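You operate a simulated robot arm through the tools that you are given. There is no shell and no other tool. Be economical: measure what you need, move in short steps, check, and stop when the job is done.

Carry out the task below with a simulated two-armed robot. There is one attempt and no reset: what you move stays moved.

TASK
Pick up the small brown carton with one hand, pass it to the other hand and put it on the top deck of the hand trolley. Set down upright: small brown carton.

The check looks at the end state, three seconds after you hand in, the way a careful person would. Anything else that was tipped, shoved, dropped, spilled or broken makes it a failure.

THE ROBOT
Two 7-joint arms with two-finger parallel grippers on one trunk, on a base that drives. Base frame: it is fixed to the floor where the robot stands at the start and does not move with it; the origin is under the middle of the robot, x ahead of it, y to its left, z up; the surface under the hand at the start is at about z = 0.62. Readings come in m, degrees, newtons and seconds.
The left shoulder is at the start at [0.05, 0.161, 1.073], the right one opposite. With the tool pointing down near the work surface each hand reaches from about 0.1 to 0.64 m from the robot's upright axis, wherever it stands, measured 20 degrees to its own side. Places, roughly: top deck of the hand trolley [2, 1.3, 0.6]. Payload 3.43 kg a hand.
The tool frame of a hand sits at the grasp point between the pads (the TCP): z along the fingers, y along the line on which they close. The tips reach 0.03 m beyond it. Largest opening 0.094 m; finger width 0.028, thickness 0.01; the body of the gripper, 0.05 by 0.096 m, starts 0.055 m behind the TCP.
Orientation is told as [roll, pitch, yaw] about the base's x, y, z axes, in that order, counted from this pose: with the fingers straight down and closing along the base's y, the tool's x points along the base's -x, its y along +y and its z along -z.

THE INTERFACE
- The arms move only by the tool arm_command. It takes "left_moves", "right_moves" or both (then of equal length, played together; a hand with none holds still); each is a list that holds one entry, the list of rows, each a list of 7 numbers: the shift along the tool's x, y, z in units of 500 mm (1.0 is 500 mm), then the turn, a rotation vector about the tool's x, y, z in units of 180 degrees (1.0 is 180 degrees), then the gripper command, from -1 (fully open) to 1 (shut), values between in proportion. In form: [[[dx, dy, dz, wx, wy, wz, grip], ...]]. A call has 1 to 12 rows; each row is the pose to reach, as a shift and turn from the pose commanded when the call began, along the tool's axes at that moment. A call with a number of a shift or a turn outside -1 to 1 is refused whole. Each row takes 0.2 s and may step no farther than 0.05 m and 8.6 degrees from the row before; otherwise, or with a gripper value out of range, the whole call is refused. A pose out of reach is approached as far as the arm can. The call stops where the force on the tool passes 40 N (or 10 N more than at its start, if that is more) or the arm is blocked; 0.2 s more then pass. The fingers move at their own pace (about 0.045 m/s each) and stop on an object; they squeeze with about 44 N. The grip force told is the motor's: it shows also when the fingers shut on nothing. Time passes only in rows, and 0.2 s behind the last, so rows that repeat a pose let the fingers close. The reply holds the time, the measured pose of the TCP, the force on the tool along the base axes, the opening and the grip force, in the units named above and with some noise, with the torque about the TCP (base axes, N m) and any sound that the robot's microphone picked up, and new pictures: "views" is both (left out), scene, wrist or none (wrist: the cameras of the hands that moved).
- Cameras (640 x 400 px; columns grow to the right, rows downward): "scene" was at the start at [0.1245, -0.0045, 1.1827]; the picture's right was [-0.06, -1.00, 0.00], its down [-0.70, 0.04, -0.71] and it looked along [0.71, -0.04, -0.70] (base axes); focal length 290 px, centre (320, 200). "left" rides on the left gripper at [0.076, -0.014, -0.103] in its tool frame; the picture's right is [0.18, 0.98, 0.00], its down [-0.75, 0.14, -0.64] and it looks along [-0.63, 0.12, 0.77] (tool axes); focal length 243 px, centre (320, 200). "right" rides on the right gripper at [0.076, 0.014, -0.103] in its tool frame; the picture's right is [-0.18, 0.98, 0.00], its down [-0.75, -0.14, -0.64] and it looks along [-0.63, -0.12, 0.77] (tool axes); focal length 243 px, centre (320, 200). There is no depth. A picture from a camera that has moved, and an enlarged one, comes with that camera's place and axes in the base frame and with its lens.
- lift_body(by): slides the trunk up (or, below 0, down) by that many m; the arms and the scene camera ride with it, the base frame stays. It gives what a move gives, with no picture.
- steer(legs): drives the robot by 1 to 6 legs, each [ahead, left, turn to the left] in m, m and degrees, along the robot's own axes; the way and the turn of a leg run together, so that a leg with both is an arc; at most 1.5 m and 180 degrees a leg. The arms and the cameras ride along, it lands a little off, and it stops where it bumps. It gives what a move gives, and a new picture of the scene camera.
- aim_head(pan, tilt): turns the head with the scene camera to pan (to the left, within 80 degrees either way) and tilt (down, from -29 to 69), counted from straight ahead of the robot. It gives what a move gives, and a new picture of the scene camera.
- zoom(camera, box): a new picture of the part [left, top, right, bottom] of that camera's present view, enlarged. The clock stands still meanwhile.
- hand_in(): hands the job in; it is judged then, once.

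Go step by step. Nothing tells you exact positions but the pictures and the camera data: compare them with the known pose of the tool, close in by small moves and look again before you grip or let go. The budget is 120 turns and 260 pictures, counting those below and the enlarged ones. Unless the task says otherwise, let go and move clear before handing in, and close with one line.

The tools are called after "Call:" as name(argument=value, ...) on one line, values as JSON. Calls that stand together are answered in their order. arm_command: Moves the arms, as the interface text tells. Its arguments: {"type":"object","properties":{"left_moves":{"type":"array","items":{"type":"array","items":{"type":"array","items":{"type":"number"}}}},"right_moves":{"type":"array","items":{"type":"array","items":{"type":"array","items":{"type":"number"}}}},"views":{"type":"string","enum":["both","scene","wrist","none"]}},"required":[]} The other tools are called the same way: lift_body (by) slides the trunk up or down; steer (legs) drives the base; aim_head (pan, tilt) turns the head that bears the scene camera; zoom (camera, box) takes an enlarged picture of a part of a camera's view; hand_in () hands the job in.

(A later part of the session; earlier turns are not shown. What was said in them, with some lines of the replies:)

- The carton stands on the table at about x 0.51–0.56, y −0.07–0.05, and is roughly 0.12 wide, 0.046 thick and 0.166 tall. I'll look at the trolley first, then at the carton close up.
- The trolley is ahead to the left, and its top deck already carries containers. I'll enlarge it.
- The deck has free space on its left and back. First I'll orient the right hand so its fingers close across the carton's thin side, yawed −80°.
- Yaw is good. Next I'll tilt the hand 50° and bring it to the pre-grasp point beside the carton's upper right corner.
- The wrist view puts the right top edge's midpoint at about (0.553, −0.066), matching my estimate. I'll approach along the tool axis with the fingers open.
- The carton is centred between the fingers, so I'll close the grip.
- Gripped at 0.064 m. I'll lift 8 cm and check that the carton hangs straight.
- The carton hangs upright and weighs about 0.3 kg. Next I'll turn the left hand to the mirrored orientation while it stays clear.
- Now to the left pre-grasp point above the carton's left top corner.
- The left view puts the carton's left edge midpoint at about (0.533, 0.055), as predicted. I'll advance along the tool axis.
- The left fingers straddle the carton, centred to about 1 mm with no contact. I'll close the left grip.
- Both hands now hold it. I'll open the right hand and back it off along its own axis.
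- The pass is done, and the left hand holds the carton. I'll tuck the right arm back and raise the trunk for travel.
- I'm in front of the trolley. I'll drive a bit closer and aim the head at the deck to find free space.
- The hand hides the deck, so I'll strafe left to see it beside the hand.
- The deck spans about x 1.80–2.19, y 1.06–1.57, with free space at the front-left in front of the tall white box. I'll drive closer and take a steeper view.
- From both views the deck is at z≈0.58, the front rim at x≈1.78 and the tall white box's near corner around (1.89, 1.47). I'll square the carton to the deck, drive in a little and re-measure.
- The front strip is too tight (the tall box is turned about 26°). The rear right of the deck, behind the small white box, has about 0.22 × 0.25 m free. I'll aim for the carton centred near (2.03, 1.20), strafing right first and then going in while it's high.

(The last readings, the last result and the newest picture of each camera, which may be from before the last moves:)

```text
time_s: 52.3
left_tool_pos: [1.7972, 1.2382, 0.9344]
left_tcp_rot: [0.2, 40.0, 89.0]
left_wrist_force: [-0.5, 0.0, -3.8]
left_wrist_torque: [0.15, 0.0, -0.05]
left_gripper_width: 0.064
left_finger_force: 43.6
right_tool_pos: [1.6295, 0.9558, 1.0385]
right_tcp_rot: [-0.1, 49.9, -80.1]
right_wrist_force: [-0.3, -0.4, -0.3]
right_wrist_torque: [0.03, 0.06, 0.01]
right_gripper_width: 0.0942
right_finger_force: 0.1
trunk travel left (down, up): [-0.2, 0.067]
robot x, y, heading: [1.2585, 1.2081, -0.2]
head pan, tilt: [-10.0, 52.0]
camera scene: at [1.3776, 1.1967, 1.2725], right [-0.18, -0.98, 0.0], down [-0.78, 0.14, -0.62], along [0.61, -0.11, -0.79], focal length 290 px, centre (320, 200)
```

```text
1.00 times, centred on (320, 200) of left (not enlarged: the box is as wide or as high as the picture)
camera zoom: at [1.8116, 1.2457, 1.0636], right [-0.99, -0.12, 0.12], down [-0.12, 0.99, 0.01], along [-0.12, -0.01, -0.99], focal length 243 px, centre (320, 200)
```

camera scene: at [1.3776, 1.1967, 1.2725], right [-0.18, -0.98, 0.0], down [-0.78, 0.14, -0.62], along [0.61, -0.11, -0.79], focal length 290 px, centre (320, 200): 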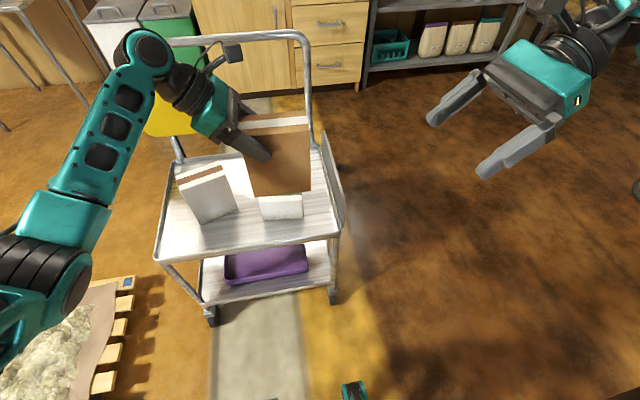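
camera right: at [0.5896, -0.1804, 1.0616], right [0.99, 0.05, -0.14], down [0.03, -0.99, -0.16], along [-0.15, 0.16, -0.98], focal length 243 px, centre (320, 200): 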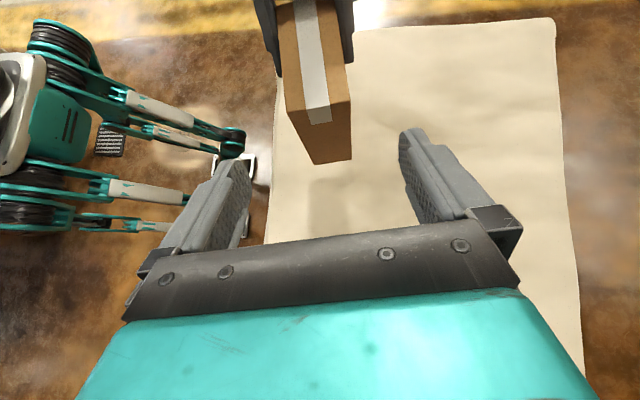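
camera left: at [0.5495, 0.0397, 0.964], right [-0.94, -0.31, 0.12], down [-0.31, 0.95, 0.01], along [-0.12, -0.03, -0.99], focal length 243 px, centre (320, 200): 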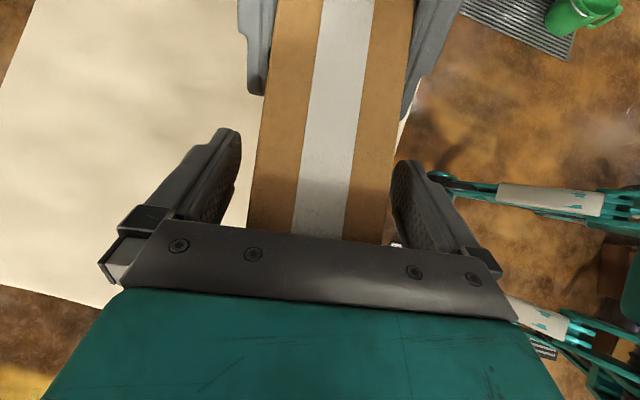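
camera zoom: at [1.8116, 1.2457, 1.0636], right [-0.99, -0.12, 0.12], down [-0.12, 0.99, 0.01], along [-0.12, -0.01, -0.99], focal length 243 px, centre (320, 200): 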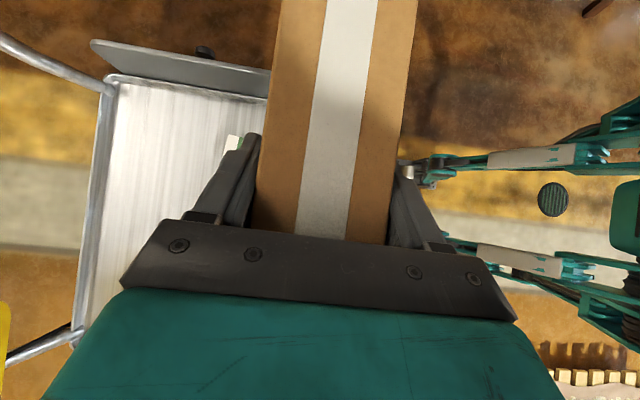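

The rear area is clear from x≈1.94 to 2.155 and y≥1.07. I'll drive in 0.2 m with the carton high.

Call:
steer(legs=[[0.2, 0, 0]])

Call:
zoom(camera="right", box=[0, 0, 640, 400])

Call:
zoom(camera="left", box=[0, 0, 640, 400])

```text
time_s: 53.9
left_tool_pos: [1.9957, 1.2387, 0.9335]
left_tcp_rot: [0.3, 39.8, 89.0]
left_wrist_force: [0.1, -0.3, -4.5]
left_wrist_torque: [0.12, 0.03, -0.01]
left_gripper_width: 0.0644
left_finger_force: 44.2
right_tool_pos: [1.8292, 0.955, 1.0366]
right_tcp_rot: [-0.1, 50.0, -80.2]
right_wrist_force: [0.8, 0.2, -0.7]
right_wrist_torque: [0.0, 0.03, 0.07]
right_gripper_width: 0.0941
right_finger_force: 0.0
trunk travel left (down, up): [-0.2, 0.067]
robot x, y, heading: [1.4587, 1.2112, -0.2]
head pan, tilt: [-10.0, 52.0]
camera scene: at [1.5767, 1.1962, 1.2725], right [-0.18, -0.98, 0.0], down [-0.78, 0.14, -0.61], along [0.61, -0.11, -0.79], focal length 290 px, centre (320, 200)
```

scene: 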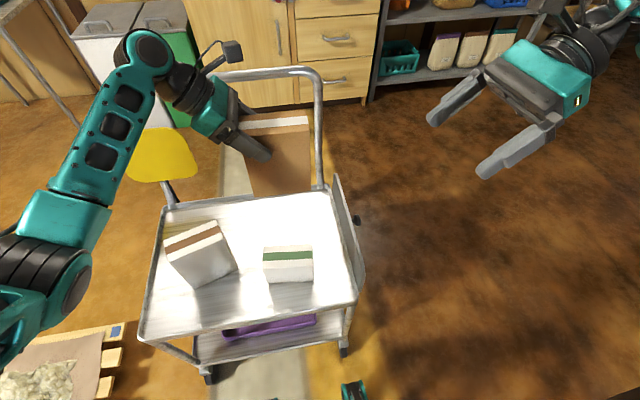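

```text
1.00 times, centred on (320, 200) of right (not enlarged: the box is as wide or as high as the picture)
camera zoom: at [1.8473, 0.929, 1.1616], right [0.99, 0.05, -0.14], down [0.03, -0.99, -0.16], along [-0.15, 0.16, -0.98], focal length 243 px, centre (320, 200)
```

zoom: 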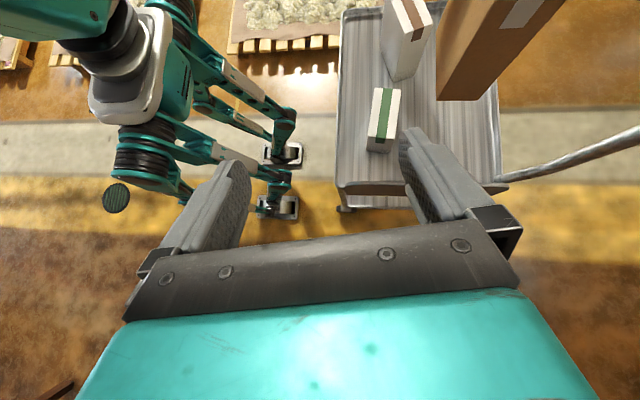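

```text
1.00 times, centred on (320, 200) of left (not enlarged: the box is as wide or as high as the picture)
camera zoom: at [2.0106, 1.245, 1.0632], right [-0.99, -0.12, 0.12], down [-0.12, 0.99, 0.01], along [-0.12, -0.01, -0.99], focal length 243 px, centre (320, 200)
```

zoom: 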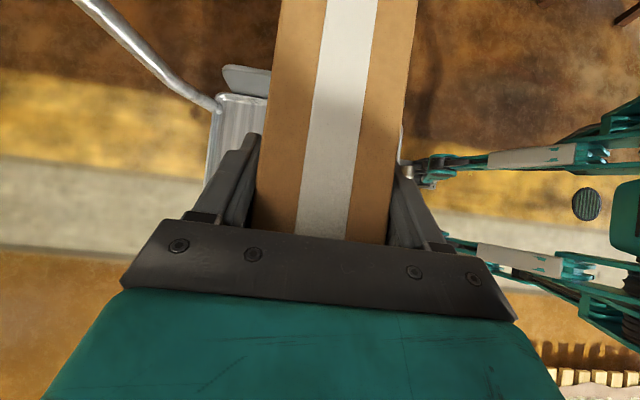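

Landing spot confirmed: small box back at x≈1.93, deck end at ≈2.15. I'll extend 5 cm, then lower the trunk 10 cm.

Call:
arm_command(left_moves=[[[0, -0.04, 0, 0, 0, 0, 1], [0, -0.08, 0, 0, 0, 0, 1], [0, -0.1, 0, 0, 0, 0, 1], [0, -0.1, 0, 0, 0, 0, 1]]], views="none")

Call:
lift_body(by=-0.1)

Call:
zoom(camera="right", box=[0, 0, 640, 400])

Call:
zoom(camera="scene", box=[100, 20, 420, 380])

```text
time_s: 54.9
left_tool_pos: [2.0452, 1.2366, 0.9349]
left_tcp_rot: [0.1, 39.9, 88.9]
left_wrist_force: [-0.6, -0.3, -4.0]
left_wrist_torque: [0.13, 0.04, -0.04]
left_gripper_width: 0.064
left_finger_force: 43.9
right_tool_pos: [1.8278, 0.9539, 1.0359]
right_tcp_rot: [0.1, 50.0, -80.2]
right_wrist_force: [0.3, -0.3, -0.5]
right_wrist_torque: [0.03, -0.01, -0.02]
right_gripper_width: 0.0939
right_finger_force: 0.1
trunk travel left (down, up): [-0.2, 0.067]
robot x, y, heading: [1.4586, 1.21, -0.1]
head pan, tilt: [-10.0, 52.0]
```

```text
time_s: 56.2
left_tool_pos: [2.0444, 1.2373, 0.8354]
left_tcp_rot: [0.2, 39.9, 89.1]
left_wrist_force: [0.2, -0.3, -3.9]
left_wrist_torque: [0.16, -0.02, -0.01]
left_gripper_width: 0.0642
left_finger_force: 44.2
right_tool_pos: [1.8282, 0.9538, 0.9379]
right_tcp_rot: [0.1, 50.0, -80.2]
right_wrist_force: [-0.8, 0.8, -0.1]
right_wrist_torque: [-0.02, -0.03, 0.03]
right_gripper_width: 0.0945
right_finger_force: 0.1
trunk travel left (down, up): [-0.1, 0.167]
robot x, y, heading: [1.4541, 1.2089, 0.1]
head pan, tilt: [-10.0, 52.0]
```

```text
1.00 times, centred on (320, 200) of right (not enlarged: the box is as wide or as high as the picture)
camera zoom: at [1.8467, 0.929, 1.062], right [0.99, 0.05, -0.14], down [0.03, -0.99, -0.16], along [-0.15, 0.16, -0.98], focal length 243 px, centre (320, 200)
```

zoom: 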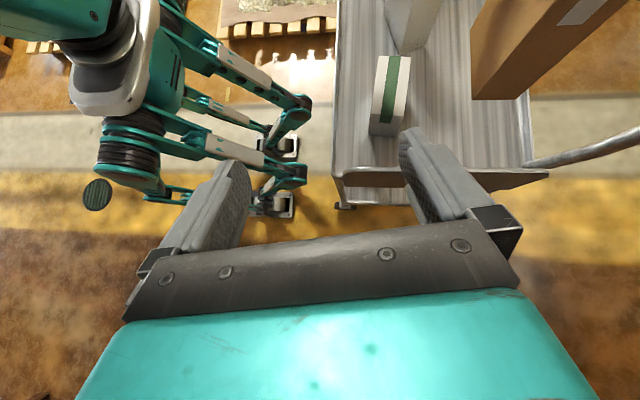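

```text
1.11 times, centred on (260, 200) of scene
camera zoom: at [1.576, 1.1963, 1.1726], right [-0.18, -0.98, 0.0], down [-0.78, 0.14, -0.62], along [0.61, -0.11, -0.79], focal length 322 px, centre (387, 200)
```

zoom: 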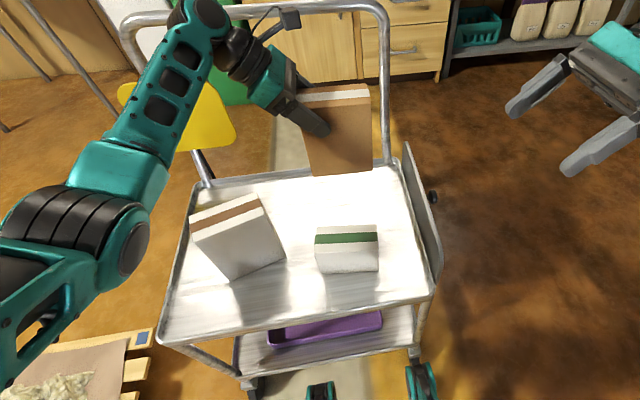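

The left elbow is getting near the tall white box, so I'll raise the trunk again and lower with the arm only, which keeps the elbow higher and straighter.

Call:
lift_body(by=0.11)

Call:
arm_command(left_moves=[[[-0.0386, 0, 0.046, 0, 0, 0, 1], [-0.0772, 0, 0.0919, 0, 0, 0, 1], [-0.1158, 0, 0.1379, 0, 0, 0, 1], [-0.1543, 0, 0.1838, 0, 0, 0, 1], [-0.1929, 0, 0.2298, 0, 0, 0, 1]]], views="both")

```text
time_s: 57.6
left_tool_pos: [2.0459, 1.2375, 0.9444]
left_tcp_rot: [0.1, 39.9, 89.0]
left_wrist_force: [0.4, -0.6, -4.3]
left_wrist_torque: [0.12, 0.01, 0.01]
left_gripper_width: 0.0642
left_finger_force: 43.4
right_tool_pos: [1.8279, 0.9552, 1.0469]
right_tcp_rot: [-0.2, 50.0, -80.2]
right_wrist_force: [0.2, 0.2, -0.1]
right_wrist_torque: [-0.02, 0.01, 0.01]
right_gripper_width: 0.094
right_finger_force: 0.0
trunk travel left (down, up): [-0.21, 0.057]
robot x, y, heading: [1.459, 1.2083, -0.0]
head pan, tilt: [-10.0, 52.0]
```

```text
time_s: 58.8
left_tool_pos: [2.0459, 1.2389, 0.7939]
left_tcp_rot: [0.0, 39.9, 88.9]
left_wrist_force: [-0.6, 0.5, -3.5]
left_wrist_torque: [0.13, -0.02, -0.01]
left_gripper_width: 0.0639
left_finger_force: 43.8
right_tool_pos: [1.8278, 0.9549, 1.0467]
right_tcp_rot: [-0.1, 49.9, -80.2]
right_wrist_force: [0.2, 0.4, 0.6]
right_wrist_torque: [0.0, -0.01, 0.05]
right_gripper_width: 0.0941
right_finger_force: 0.1
trunk travel left (down, up): [-0.21, 0.057]
robot x, y, heading: [1.4613, 1.211, -0.3]
head pan, tilt: [-10.0, 52.0]
camera scene: at [1.5763, 1.1962, 1.2825], right [-0.18, -0.98, 0.0], down [-0.78, 0.14, -0.62], along [0.61, -0.11, -0.79], focal length 290 px, centre (320, 200)
camera left: at [2.0603, 1.2444, 0.9227], right [-0.99, -0.12, 0.12], down [-0.12, 0.99, 0.01], along [-0.12, -0.01, -0.99], focal length 243 px, centre (320, 200)
```

scene: 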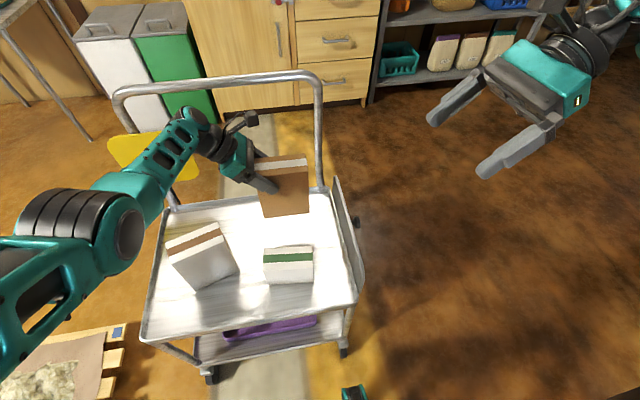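
left: 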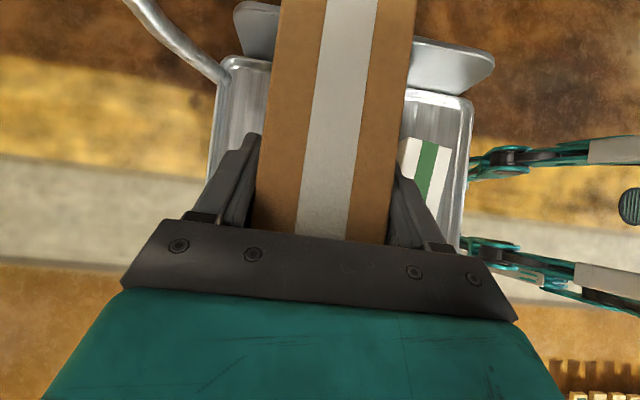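

The elbow stays high now and everything is clear. I'll lower another 5 cm and look from the side.

Call:
arm_command(left_moves=[[[-0.0257, 0, 0.0306, 0, 0, 0, 1], [-0.0514, 0, 0.0613, 0, 0, 0, 1], [-0.0643, 0, 0.0766, 0, 0, 0, 1]]], views="scene")

Call:
zoom(camera="scene", box=[140, 90, 400, 300])

Call:
zoom(camera="right", box=[320, 0, 640, 200])

```text
time_s: 59.6
left_tool_pos: [2.0275, 1.2398, 0.7512]
left_tcp_rot: [0.1, 39.9, 89.0]
left_wrist_force: [0.2, 0.2, -3.7]
left_wrist_torque: [0.14, 0.0, -0.03]
left_gripper_width: 0.0644
left_finger_force: 43.9
left hand out of reach, approached as far as the arm can: row 1, 2, 3
right_tool_pos: [1.8286, 0.9551, 1.046]
right_tcp_rot: [0.0, 50.1, -80.3]
right_wrist_force: [-0.6, -0.2, 0.3]
right_wrist_torque: [0.03, -0.01, 0.02]
right_gripper_width: 0.094
right_finger_force: 0.0
trunk travel left (down, up): [-0.21, 0.057]
robot x, y, heading: [1.4598, 1.2082, -0.4]
head pan, tilt: [-10.0, 52.0]
camera scene: at [1.5762, 1.1965, 1.2826], right [-0.18, -0.98, 0.0], down [-0.78, 0.14, -0.62], along [0.61, -0.11, -0.79], focal length 290 px, centre (320, 200)
```

scene: 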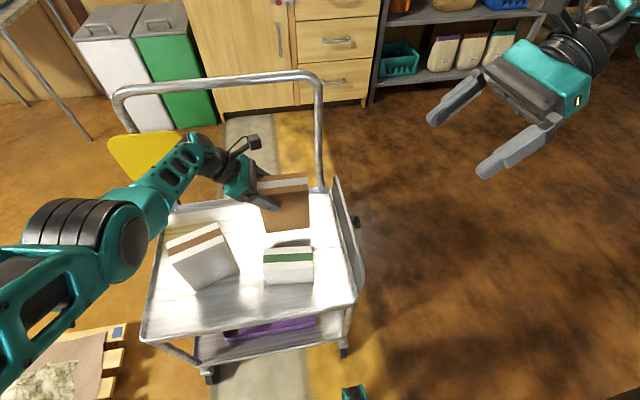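

```text
1.90 times, centred on (270, 195) of scene
camera zoom: at [1.5762, 1.1965, 1.2826], right [-0.18, -0.98, 0.0], down [-0.78, 0.14, -0.62], along [0.61, -0.11, -0.79], focal length 552 px, centre (415, 210)
```

zoom: 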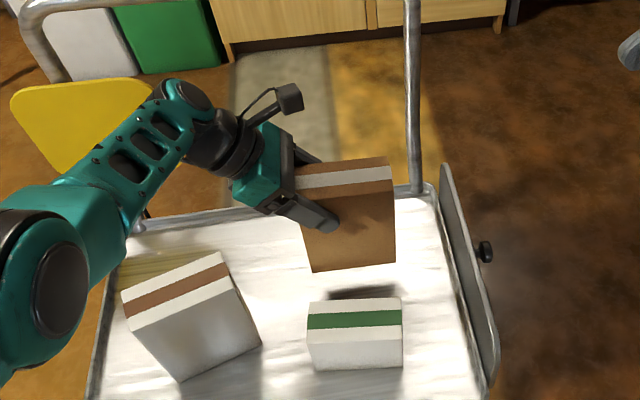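

```text
2.00 times, centred on (480, 100) of right
camera zoom: at [1.8469, 0.9293, 1.1719], right [0.99, 0.05, -0.14], down [0.03, -0.99, -0.16], along [-0.15, 0.16, -0.98], focal length 485 px, centre (0, 400)
```

zoom: 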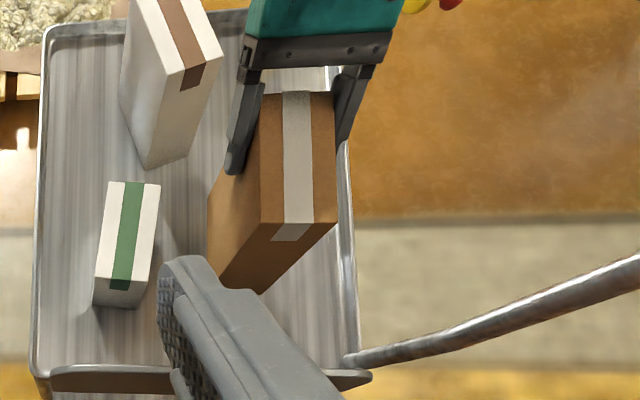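

The arm is at full stretch but the elbow is high, so I'll lower the trunk in small steps and watch the force.

Call:
lift_body(by=-0.02)

Call:
zoom(camera="scene", box=[140, 90, 400, 300])

Call:
zoom(camera="right", box=[320, 0, 640, 200])

```text
time_s: 60.3
left_tool_pos: [2.0271, 1.2405, 0.7326]
left_tcp_rot: [0.2, 40.0, 89.0]
left_wrist_force: [-0.4, 0.2, -4.0]
left_wrist_torque: [0.16, -0.03, 0.02]
left_gripper_width: 0.0642
left_finger_force: 44.0
right_tool_pos: [1.8283, 0.9549, 1.0258]
right_tcp_rot: [0.0, 50.1, -80.1]
right_wrist_force: [1.5, -0.2, -0.2]
right_wrist_torque: [0.03, 0.0, -0.01]
right_gripper_width: 0.0939
right_finger_force: 0.1
trunk travel left (down, up): [-0.19, 0.077]
robot x, y, heading: [1.4611, 1.209, -0.3]
head pan, tilt: [-10.0, 52.0]
```

```text
1.90 times, centred on (270, 195) of scene
camera zoom: at [1.5759, 1.1963, 1.2625], right [-0.18, -0.98, 0.0], down [-0.78, 0.14, -0.62], along [0.61, -0.11, -0.79], focal length 552 px, centre (415, 210)
```

zoom: 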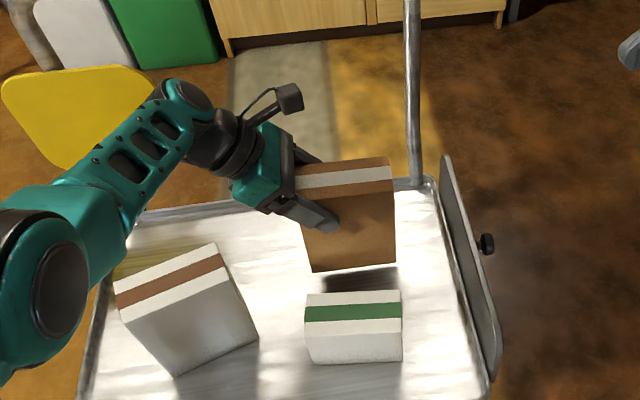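

```text
2.00 times, centred on (480, 100) of right
camera zoom: at [1.8466, 0.9291, 1.1519], right [0.99, 0.05, -0.14], down [0.03, -0.99, -0.16], along [-0.15, 0.16, -0.98], focal length 485 px, centre (0, 400)
```

zoom: 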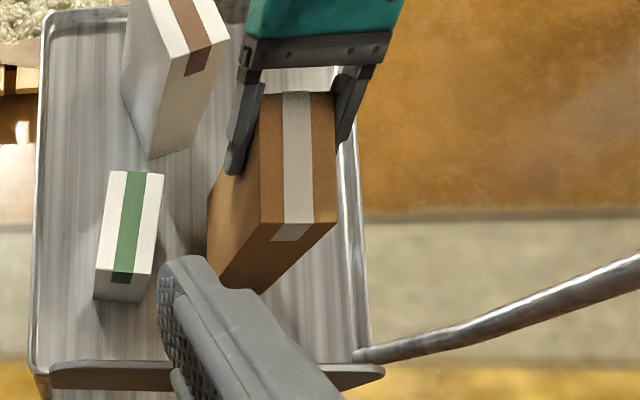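

The carton bottom is at about z 0.60 and still above its shadow. Lowering on.

Call:
lift_body(by=-0.015)

Call:
zoom(camera="scene", box=[200, 130, 340, 270])

```text
time_s: 60.9
left_tool_pos: [2.0274, 1.2408, 0.7175]
left_tcp_rot: [0.1, 39.9, 89.0]
left_wrist_force: [0.6, -0.1, -3.5]
left_wrist_torque: [0.14, 0.02, -0.02]
left_gripper_width: 0.064
left_finger_force: 44.0
right_tool_pos: [1.8279, 0.9559, 1.0123]
right_tcp_rot: [0.0, 50.1, -80.3]
right_wrist_force: [1.0, 0.1, 0.6]
right_wrist_torque: [-0.01, 0.01, 0.0]
right_gripper_width: 0.0941
right_finger_force: 0.0
trunk travel left (down, up): [-0.175, 0.092]
robot x, y, heading: [1.4609, 1.2057, -0.5]
head pan, tilt: [-10.0, 52.0]
```

```text
2.86 times, centred on (270, 200) of scene
camera zoom: at [1.5759, 1.1963, 1.2475], right [-0.18, -0.98, 0.0], down [-0.78, 0.14, -0.62], along [0.61, -0.11, -0.79], focal length 828 px, centre (463, 200)
```

zoom: 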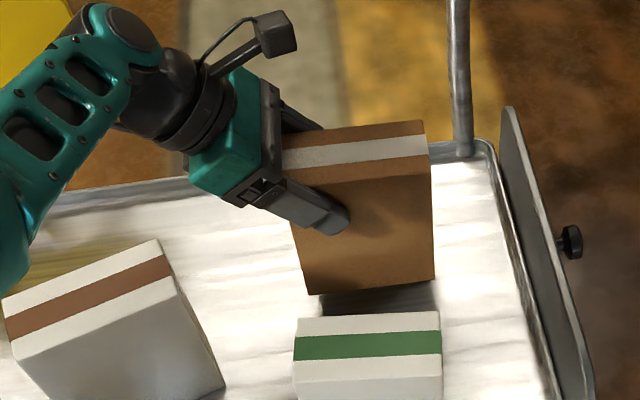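

No contact yet, so 1 cm steps.

Call:
lift_body(by=-0.01)

Call:
zoom(camera="scene", box=[200, 130, 340, 270])

```text
time_s: 61.5
left_tool_pos: [2.0263, 1.2399, 0.7047]
left_tcp_rot: [0.2, 40.0, 89.1]
left_wrist_force: [-0.6, 0.4, -4.1]
left_wrist_torque: [0.17, 0.03, -0.01]
left_gripper_width: 0.064
left_finger_force: 44.1
right_tool_pos: [1.8292, 0.9549, 1.0014]
right_tcp_rot: [0.0, 49.9, -80.2]
right_wrist_force: [-0.4, -0.5, -0.2]
right_wrist_torque: [-0.01, 0.01, -0.03]
right_gripper_width: 0.0942
right_finger_force: 0.0
trunk travel left (down, up): [-0.165, 0.102]
robot x, y, heading: [1.4581, 1.2103, -0.3]
head pan, tilt: [-10.0, 52.0]
```

```text
2.86 times, centred on (270, 200) of scene
camera zoom: at [1.576, 1.1963, 1.2375], right [-0.18, -0.98, 0.0], down [-0.78, 0.14, -0.62], along [0.61, -0.11, -0.79], focal length 828 px, centre (463, 200)
```

zoom: 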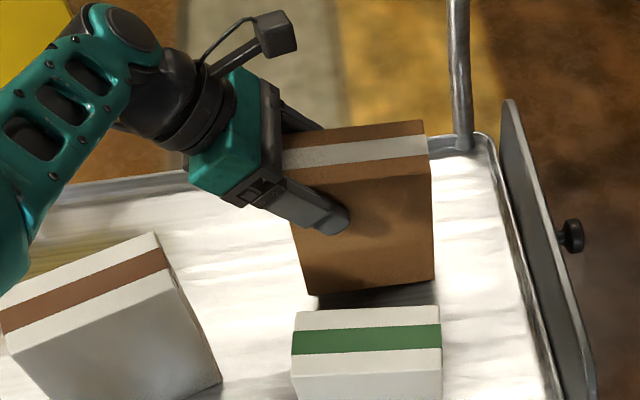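

Call:
lift_body(by=-0.008)

Call:
zoom(camera="scene", box=[200, 130, 340, 270])

```text
time_s: 62.0
left_tool_pos: [2.027, 1.2397, 0.6981]
left_tcp_rot: [0.2, 39.9, 89.0]
left_wrist_force: [-0.2, 0.6, -4.4]
left_wrist_torque: [0.14, -0.02, -0.01]
left_gripper_width: 0.0643
left_finger_force: 44.4
right_tool_pos: [1.8284, 0.9558, 0.993]
right_tcp_rot: [0.0, 50.0, -80.2]
right_wrist_force: [-0.4, -0.1, -0.4]
right_wrist_torque: [-0.01, 0.03, 0.01]
right_gripper_width: 0.094
right_finger_force: 0.0
trunk travel left (down, up): [-0.157, 0.11]
robot x, y, heading: [1.4579, 1.2032, -0.1]
head pan, tilt: [-10.0, 52.0]
```

```text
2.86 times, centred on (270, 200) of scene
camera zoom: at [1.576, 1.1963, 1.2295], right [-0.18, -0.98, 0.0], down [-0.78, 0.14, -0.62], along [0.61, -0.11, -0.79], focal length 828 px, centre (463, 200)
```

zoom: 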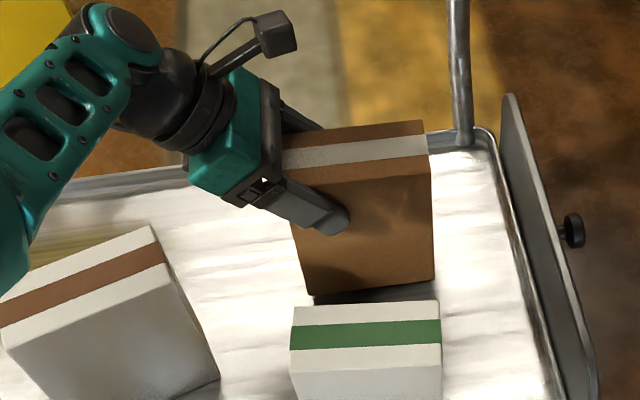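

Call:
lift_body(by=-0.006)

Call:
zoom(camera="scene", box=[250, 180, 310, 240])

```text
time_s: 62.6
left_tool_pos: [2.028, 1.24, 0.6915]
left_tcp_rot: [0.1, 39.8, 89.0]
left_wrist_force: [0.4, 0.0, -3.6]
left_wrist_torque: [0.13, 0.0, 0.03]
left_gripper_width: 0.0642
left_finger_force: 44.0
right_tool_pos: [1.8287, 0.9546, 0.9877]
right_tcp_rot: [0.0, 50.0, -80.2]
right_wrist_force: [0.4, 0.2, -0.1]
right_wrist_torque: [-0.04, 0.02, 0.02]
right_gripper_width: 0.0939
right_finger_force: 0.1
trunk travel left (down, up): [-0.151, 0.116]
robot x, y, heading: [1.4578, 1.2091, -0.1]
head pan, tilt: [-10.0, 52.0]
```

```text
6.67 times, centred on (280, 210) of scene
camera zoom: at [1.576, 1.1963, 1.2235], right [-0.18, -0.98, 0.0], down [-0.78, 0.14, -0.62], along [0.61, -0.11, -0.79], focal length 1932 px, centre (587, 133)
```

zoom: 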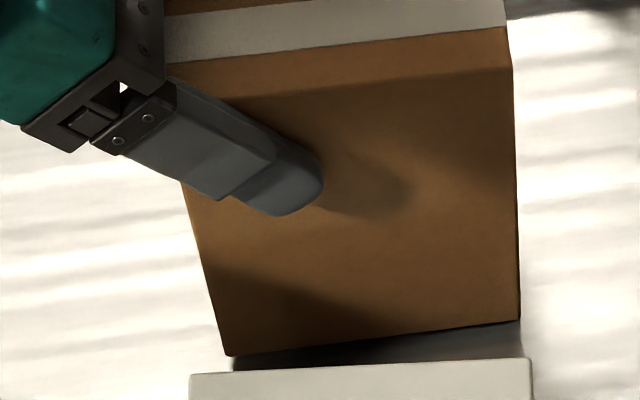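

Just a few millimetres remain, judging by the shadow.

Call:
lift_body(by=-0.005)

Call:
zoom(camera="scene", box=[250, 180, 310, 240])

```text
time_s: 63.1
left_tool_pos: [2.0259, 1.24, 0.6872]
left_tcp_rot: [0.2, 39.9, 89.0]
left_wrist_force: [-0.3, 0.3, -4.0]
left_wrist_torque: [0.13, -0.03, 0.03]
left_gripper_width: 0.064
left_finger_force: 44.6
right_tool_pos: [1.8274, 0.9552, 0.9825]
right_tcp_rot: [0.0, 50.0, -80.1]
right_wrist_force: [-0.1, -0.2, 0.4]
right_wrist_torque: [-0.02, -0.01, 0.02]
right_gripper_width: 0.0938
right_finger_force: 0.0
trunk travel left (down, up): [-0.146, 0.121]
robot x, y, heading: [1.4582, 1.2103, -0.3]
head pan, tilt: [-10.0, 52.0]
```

```text
6.67 times, centred on (280, 210) of scene
camera zoom: at [1.576, 1.1963, 1.2185], right [-0.18, -0.98, 0.0], down [-0.78, 0.14, -0.62], along [0.61, -0.11, -0.79], focal length 1932 px, centre (587, 133)
```

zoom: 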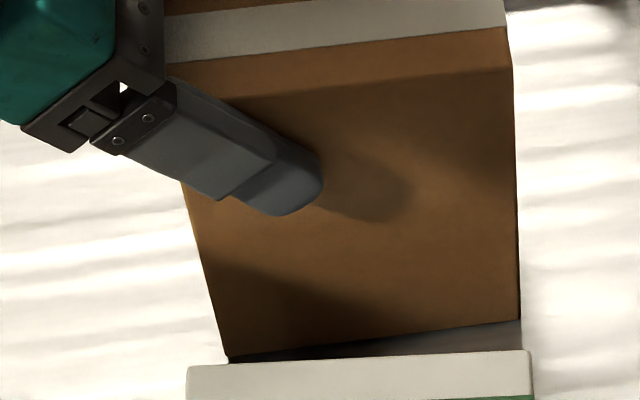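

Call:
lift_body(by=-0.005)

Call:
zoom(camera="scene", box=[250, 180, 310, 240])

```text
time_s: 63.7
left_tool_pos: [2.0276, 1.2396, 0.6857]
left_tcp_rot: [-0.1, 40.2, 88.8]
left_wrist_force: [-4.1, 4.9, 13.8]
left_wrist_torque: [-0.88, 0.8, -0.45]
left_gripper_width: 0.0642
left_finger_force: 44.0
right_tool_pos: [1.8267, 0.9562, 0.9775]
right_tcp_rot: [0.1, 50.1, -80.1]
right_wrist_force: [0.5, 0.4, 0.5]
right_wrist_torque: [-0.01, -0.01, 0.0]
right_gripper_width: 0.0939
right_finger_force: 0.0
trunk travel left (down, up): [-0.141, 0.126]
robot x, y, heading: [1.4567, 1.2089, 0.0]
head pan, tilt: [-10.0, 52.0]
```

```text
6.67 times, centred on (280, 210) of scene
camera zoom: at [1.5745, 1.1967, 1.214], right [-0.18, -0.98, 0.0], down [-0.77, 0.14, -0.62], along [0.61, -0.11, -0.79], focal length 1932 px, centre (587, 133)
```

zoom: 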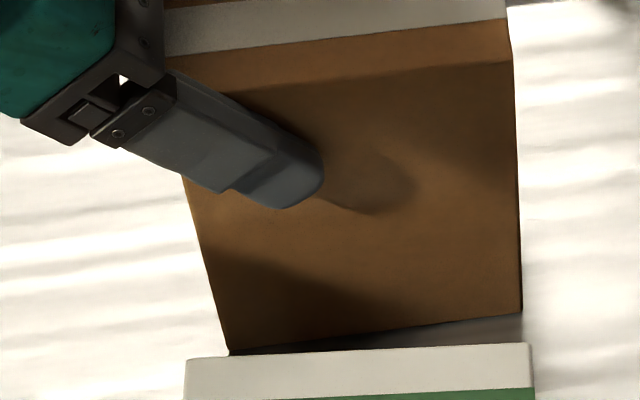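

Contact with the deck (+18 N). I'll ease off 3 mm to relieve it, then open the fingers gently.

Call:
lift_body(by=0.003)

Call:
arm_command(left_moves=[[[0, 0, 0, 0, 0, 0, -0.4], [0, 0, 0, 0, 0, 0, -0.55], [0, 0, 0, 0, 0, 0, -0.75], [0, 0, 0, 0, 0, 0, -0.75]]], views="both")

```text
time_s: 64.2
left_tool_pos: [2.0278, 1.2398, 0.6856]
left_tcp_rot: [-0.1, 40.0, 88.9]
left_wrist_force: [3.0, -0.3, 5.5]
left_wrist_torque: [-0.81, -0.21, 0.29]
left_gripper_width: 0.0639
left_finger_force: 43.5
right_tool_pos: [1.8275, 0.9543, 0.9809]
right_tcp_rot: [0.0, 50.1, -80.1]
right_wrist_force: [-0.1, -1.2, -0.5]
right_wrist_torque: [-0.02, 0.03, 0.0]
right_gripper_width: 0.0938
right_finger_force: 0.0
trunk travel left (down, up): [-0.144, 0.123]
robot x, y, heading: [1.4563, 1.2118, -0.2]
head pan, tilt: [-10.0, 52.0]
```

```text
time_s: 65.2
left_tool_pos: [2.0271, 1.2398, 0.6854]
left_tcp_rot: [0.2, 39.9, 89.0]
left_wrist_force: [0.4, -0.4, -0.7]
left_wrist_torque: [0.02, -0.05, 0.02]
left_gripper_width: 0.0824
left_finger_force: 0.0
right_tool_pos: [1.8281, 0.9547, 0.9809]
right_tcp_rot: [0.1, 49.9, -80.2]
right_wrist_force: [0.1, 0.4, 0.3]
right_wrist_torque: [-0.01, -0.01, -0.01]
right_gripper_width: 0.0942
right_finger_force: 0.1
trunk travel left (down, up): [-0.144, 0.123]
robot x, y, heading: [1.4601, 1.2115, -0.3]
head pan, tilt: [-10.0, 52.0]
camera scene: at [1.5758, 1.1963, 1.2166], right [-0.18, -0.98, 0.0], down [-0.78, 0.14, -0.62], along [0.61, -0.11, -0.79], focal length 290 px, centre (320, 200)
camera left: at [2.0421, 1.2472, 0.8144], right [-0.99, -0.12, 0.12], down [-0.12, 0.99, 0.01], along [-0.12, -0.01, -0.99], focal length 243 px, centre (320, 200)
```

scene: 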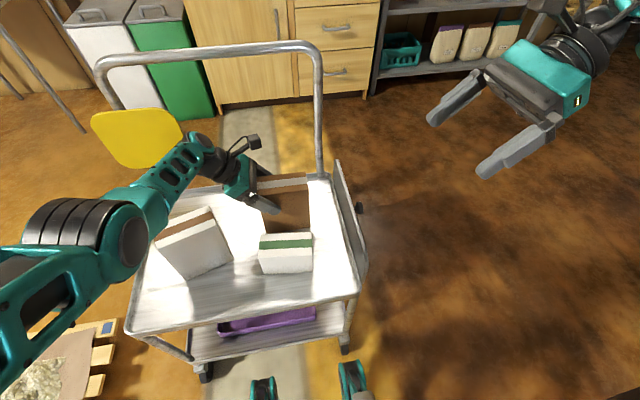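
left: 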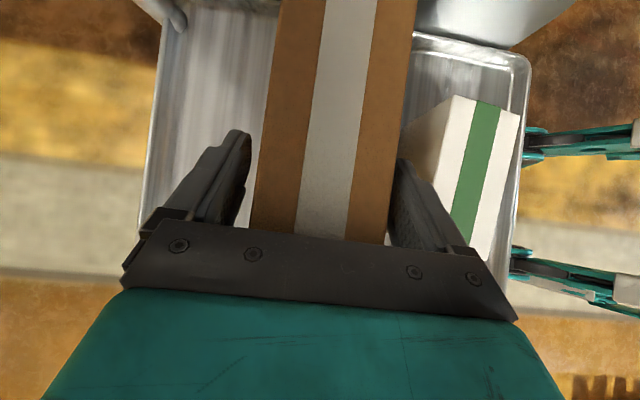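

The carton is standing free. I'll open fully with a tiny 3 mm shift for clearance, then retreat a little along the tool axis.

Call:
arm_command(left_moves=[[[0, 0.003, 0, 0, 0, 0, -1], [0, 0.006, 0, 0, 0, 0, -1], [0, 0.006, -0.02, 0, 0, 0, -1], [0, 0.006, -0.05, 0, 0, 0, -1]]], views="both")

```text
time_s: 66.2
left_tool_pos: [2.0244, 1.2567, 0.7042]
left_tcp_rot: [0.2, 39.9, 89.0]
left_wrist_force: [0.3, -0.6, 0.3]
left_wrist_torque: [-0.02, 0.02, 0.01]
left_gripper_width: 0.0937
left_finger_force: 0.0
right_tool_pos: [1.8264, 0.9547, 0.9806]
right_tcp_rot: [0.0, 50.1, -80.2]
right_wrist_force: [-0.8, 0.1, 0.4]
right_wrist_torque: [0.03, 0.0, 0.0]
right_gripper_width: 0.0939
right_finger_force: 0.0
trunk travel left (down, up): [-0.144, 0.123]
robot x, y, heading: [1.4611, 1.2113, -0.1]
head pan, tilt: [-10.0, 52.0]
camera scene: at [1.5758, 1.1963, 1.2166], right [-0.18, -0.98, 0.0], down [-0.78, 0.14, -0.62], along [0.61, -0.11, -0.79], focal length 290 px, centre (320, 200)
camera left: at [2.0393, 1.2635, 0.8333], right [-0.99, -0.12, 0.12], down [-0.12, 0.99, 0.01], along [-0.12, -0.01, -0.99], focal length 243 px, centre (320, 200)
```

scene: 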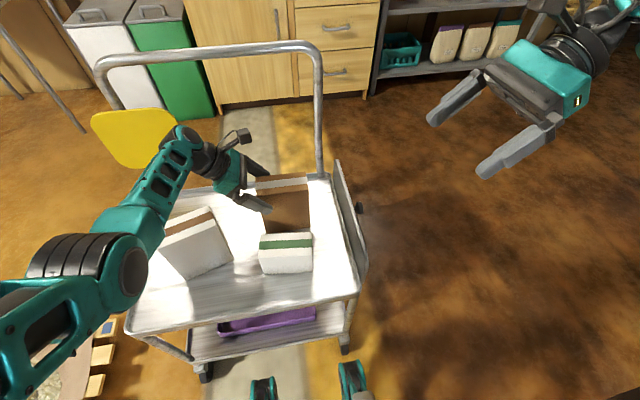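
left: 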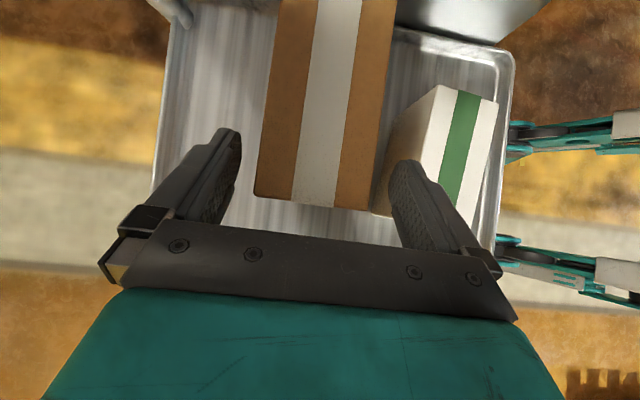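

Clear on both sides. I'll withdraw another 6 cm along the axis, raise the trunk, then back away.

Call:
arm_command(left_moves=[[[0, 0, -0.04, 0, 0, 0, -1], [0, 0, -0.08, 0, 0, 0, -1], [0, 0, -0.12, 0, 0, 0, -1]]], views="none")

Call:
lift_body(by=0.12)

Call:
zoom(camera="scene", box=[0, 0, 640, 400])

```text
time_s: 67.0
left_tool_pos: [2.0259, 1.296, 0.7513]
left_tcp_rot: [0.2, 39.9, 89.0]
left_wrist_force: [0.8, -0.1, -0.2]
left_wrist_torque: [0.03, -0.04, 0.0]
left_gripper_width: 0.0941
left_finger_force: 0.0
right_tool_pos: [1.829, 0.9553, 0.9809]
right_tcp_rot: [0.0, 50.0, -80.2]
right_wrist_force: [0.9, 0.5, 0.4]
right_wrist_torque: [-0.02, -0.03, -0.01]
right_gripper_width: 0.0939
right_finger_force: 0.0
trunk travel left (down, up): [-0.144, 0.123]
robot x, y, heading: [1.4594, 1.2074, -0.1]
head pan, tilt: [-10.0, 52.0]
```

```text
time_s: 68.5
left_tool_pos: [2.0248, 1.2944, 0.8707]
left_tcp_rot: [0.2, 39.9, 88.9]
left_wrist_force: [0.5, -0.1, 0.6]
left_wrist_torque: [-0.02, -0.01, -0.02]
left_gripper_width: 0.094
left_finger_force: 0.1
right_tool_pos: [1.8279, 0.9542, 1.1004]
right_tcp_rot: [0.0, 50.1, -80.2]
right_wrist_force: [-0.8, 0.3, 0.7]
right_wrist_torque: [0.01, 0.03, 0.0]
right_gripper_width: 0.0939
right_finger_force: 0.1
trunk travel left (down, up): [-0.264, 0.003]
robot x, y, heading: [1.4586, 1.213, -0.1]
head pan, tilt: [-10.0, 52.0]
```

```text
1.00 times, centred on (320, 200) of scene (not enlarged: the box is as wide or as high as the picture)
camera zoom: at [1.5759, 1.1962, 1.3365], right [-0.18, -0.98, 0.0], down [-0.78, 0.14, -0.62], along [0.61, -0.11, -0.79], focal length 290 px, centre (320, 200)
```

zoom: 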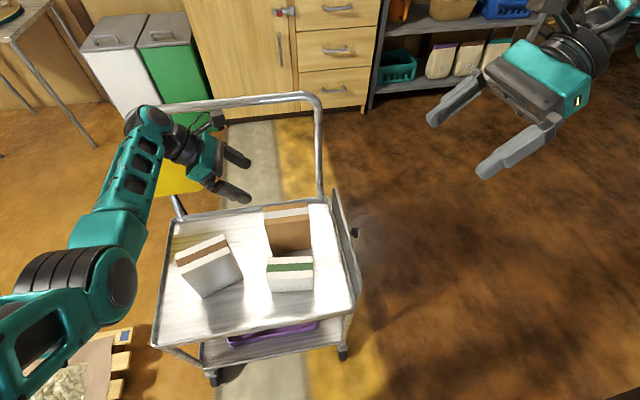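

The carton stands on the deck, the other boxes are untouched, and the hand is above everything. I'll back the robot straight away and take a last look.

Call:
steer(legs=[[-0.45, 0, 0]])

Call:
aim_head(pan=0, tilt=35)

Call:
zoom(camera="scene", box=[220, 80, 440, 300])

```text
time_s: 71.2
left_tool_pos: [1.5733, 1.2959, 0.8704]
left_tcp_rot: [0.1, 39.9, 88.9]
left_wrist_force: [-0.1, 0.0, 0.5]
left_wrist_torque: [-0.01, -0.01, -0.02]
left_gripper_width: 0.094
left_finger_force: 0.0
right_tool_pos: [1.376, 0.9577, 1.1015]
right_tcp_rot: [0.1, 49.9, -80.2]
right_wrist_force: [0.2, 1.1, -0.2]
right_wrist_torque: [-0.01, -0.03, 0.0]
right_gripper_width: 0.0942
right_finger_force: 0.0
trunk travel left (down, up): [-0.264, 0.003]
robot x, y, heading: [1.007, 1.2093, -0.2]
head pan, tilt: [-10.0, 52.0]
camera scene: at [1.1239, 1.1977, 1.3366], right [-0.18, -0.98, 0.0], down [-0.78, 0.14, -0.62], along [0.61, -0.11, -0.79], focal length 290 px, centre (320, 200)
```

scene: 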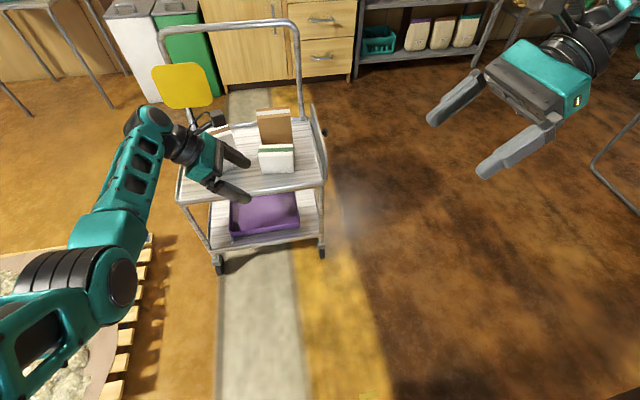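

```text
time_s: 72.0
left_tool_pos: [1.5751, 1.2966, 0.8702]
left_tcp_rot: [0.1, 39.9, 88.9]
left_wrist_force: [-0.4, -0.2, -0.6]
left_wrist_torque: [-0.02, 0.01, -0.01]
left_gripper_width: 0.0941
left_finger_force: 0.0
right_tool_pos: [1.3763, 0.9567, 1.1003]
right_tcp_rot: [0.0, 50.0, -80.2]
right_wrist_force: [0.0, -0.4, -0.1]
right_wrist_torque: [0.0, 0.0, -0.02]
right_gripper_width: 0.0939
right_finger_force: 0.1
trunk travel left (down, up): [-0.264, 0.003]
robot x, y, heading: [1.0079, 1.2121, -0.4]
head pan, tilt: [0.0, 35.0]
camera scene: at [1.1385, 1.2106, 1.3609], right [0.0, -1.0, 0.0], down [-0.57, 0.0, -0.82], along [0.82, 0.0, -0.57], focal length 290 px, centre (320, 200)
```

scene: 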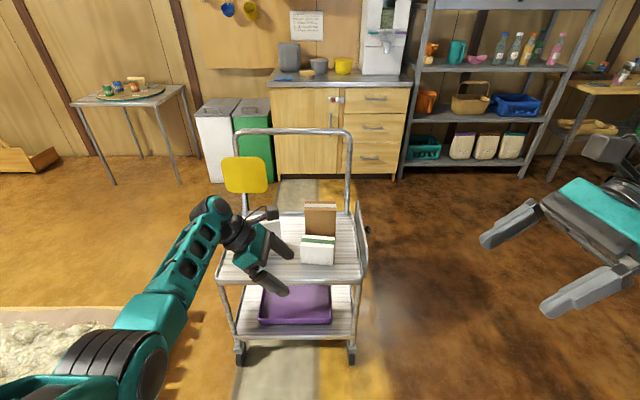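

```text
1.82 times, centred on (330, 190) of scene
camera zoom: at [1.1385, 1.2106, 1.3609], right [0.0, -1.0, 0.0], down [-0.57, 0.0, -0.82], along [0.82, 0.0, -0.57], focal length 527 px, centre (302, 218)
```

zoom: 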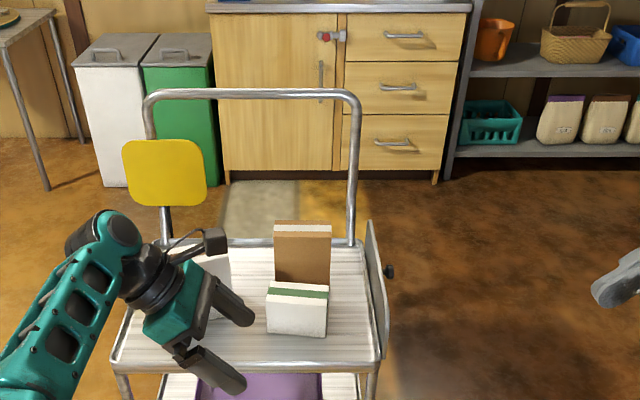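

The brown carton stands upright on the trolley's top deck, the two white boxes are where they were, and both hands are clear. I'm handing in.

Call:
hand_in()

```text
The job is handed in.
```

The small brown carton was picked up with the right hand, passed to the left, and now stands upright on the trolley's top deck. The two white boxes there were not moved.
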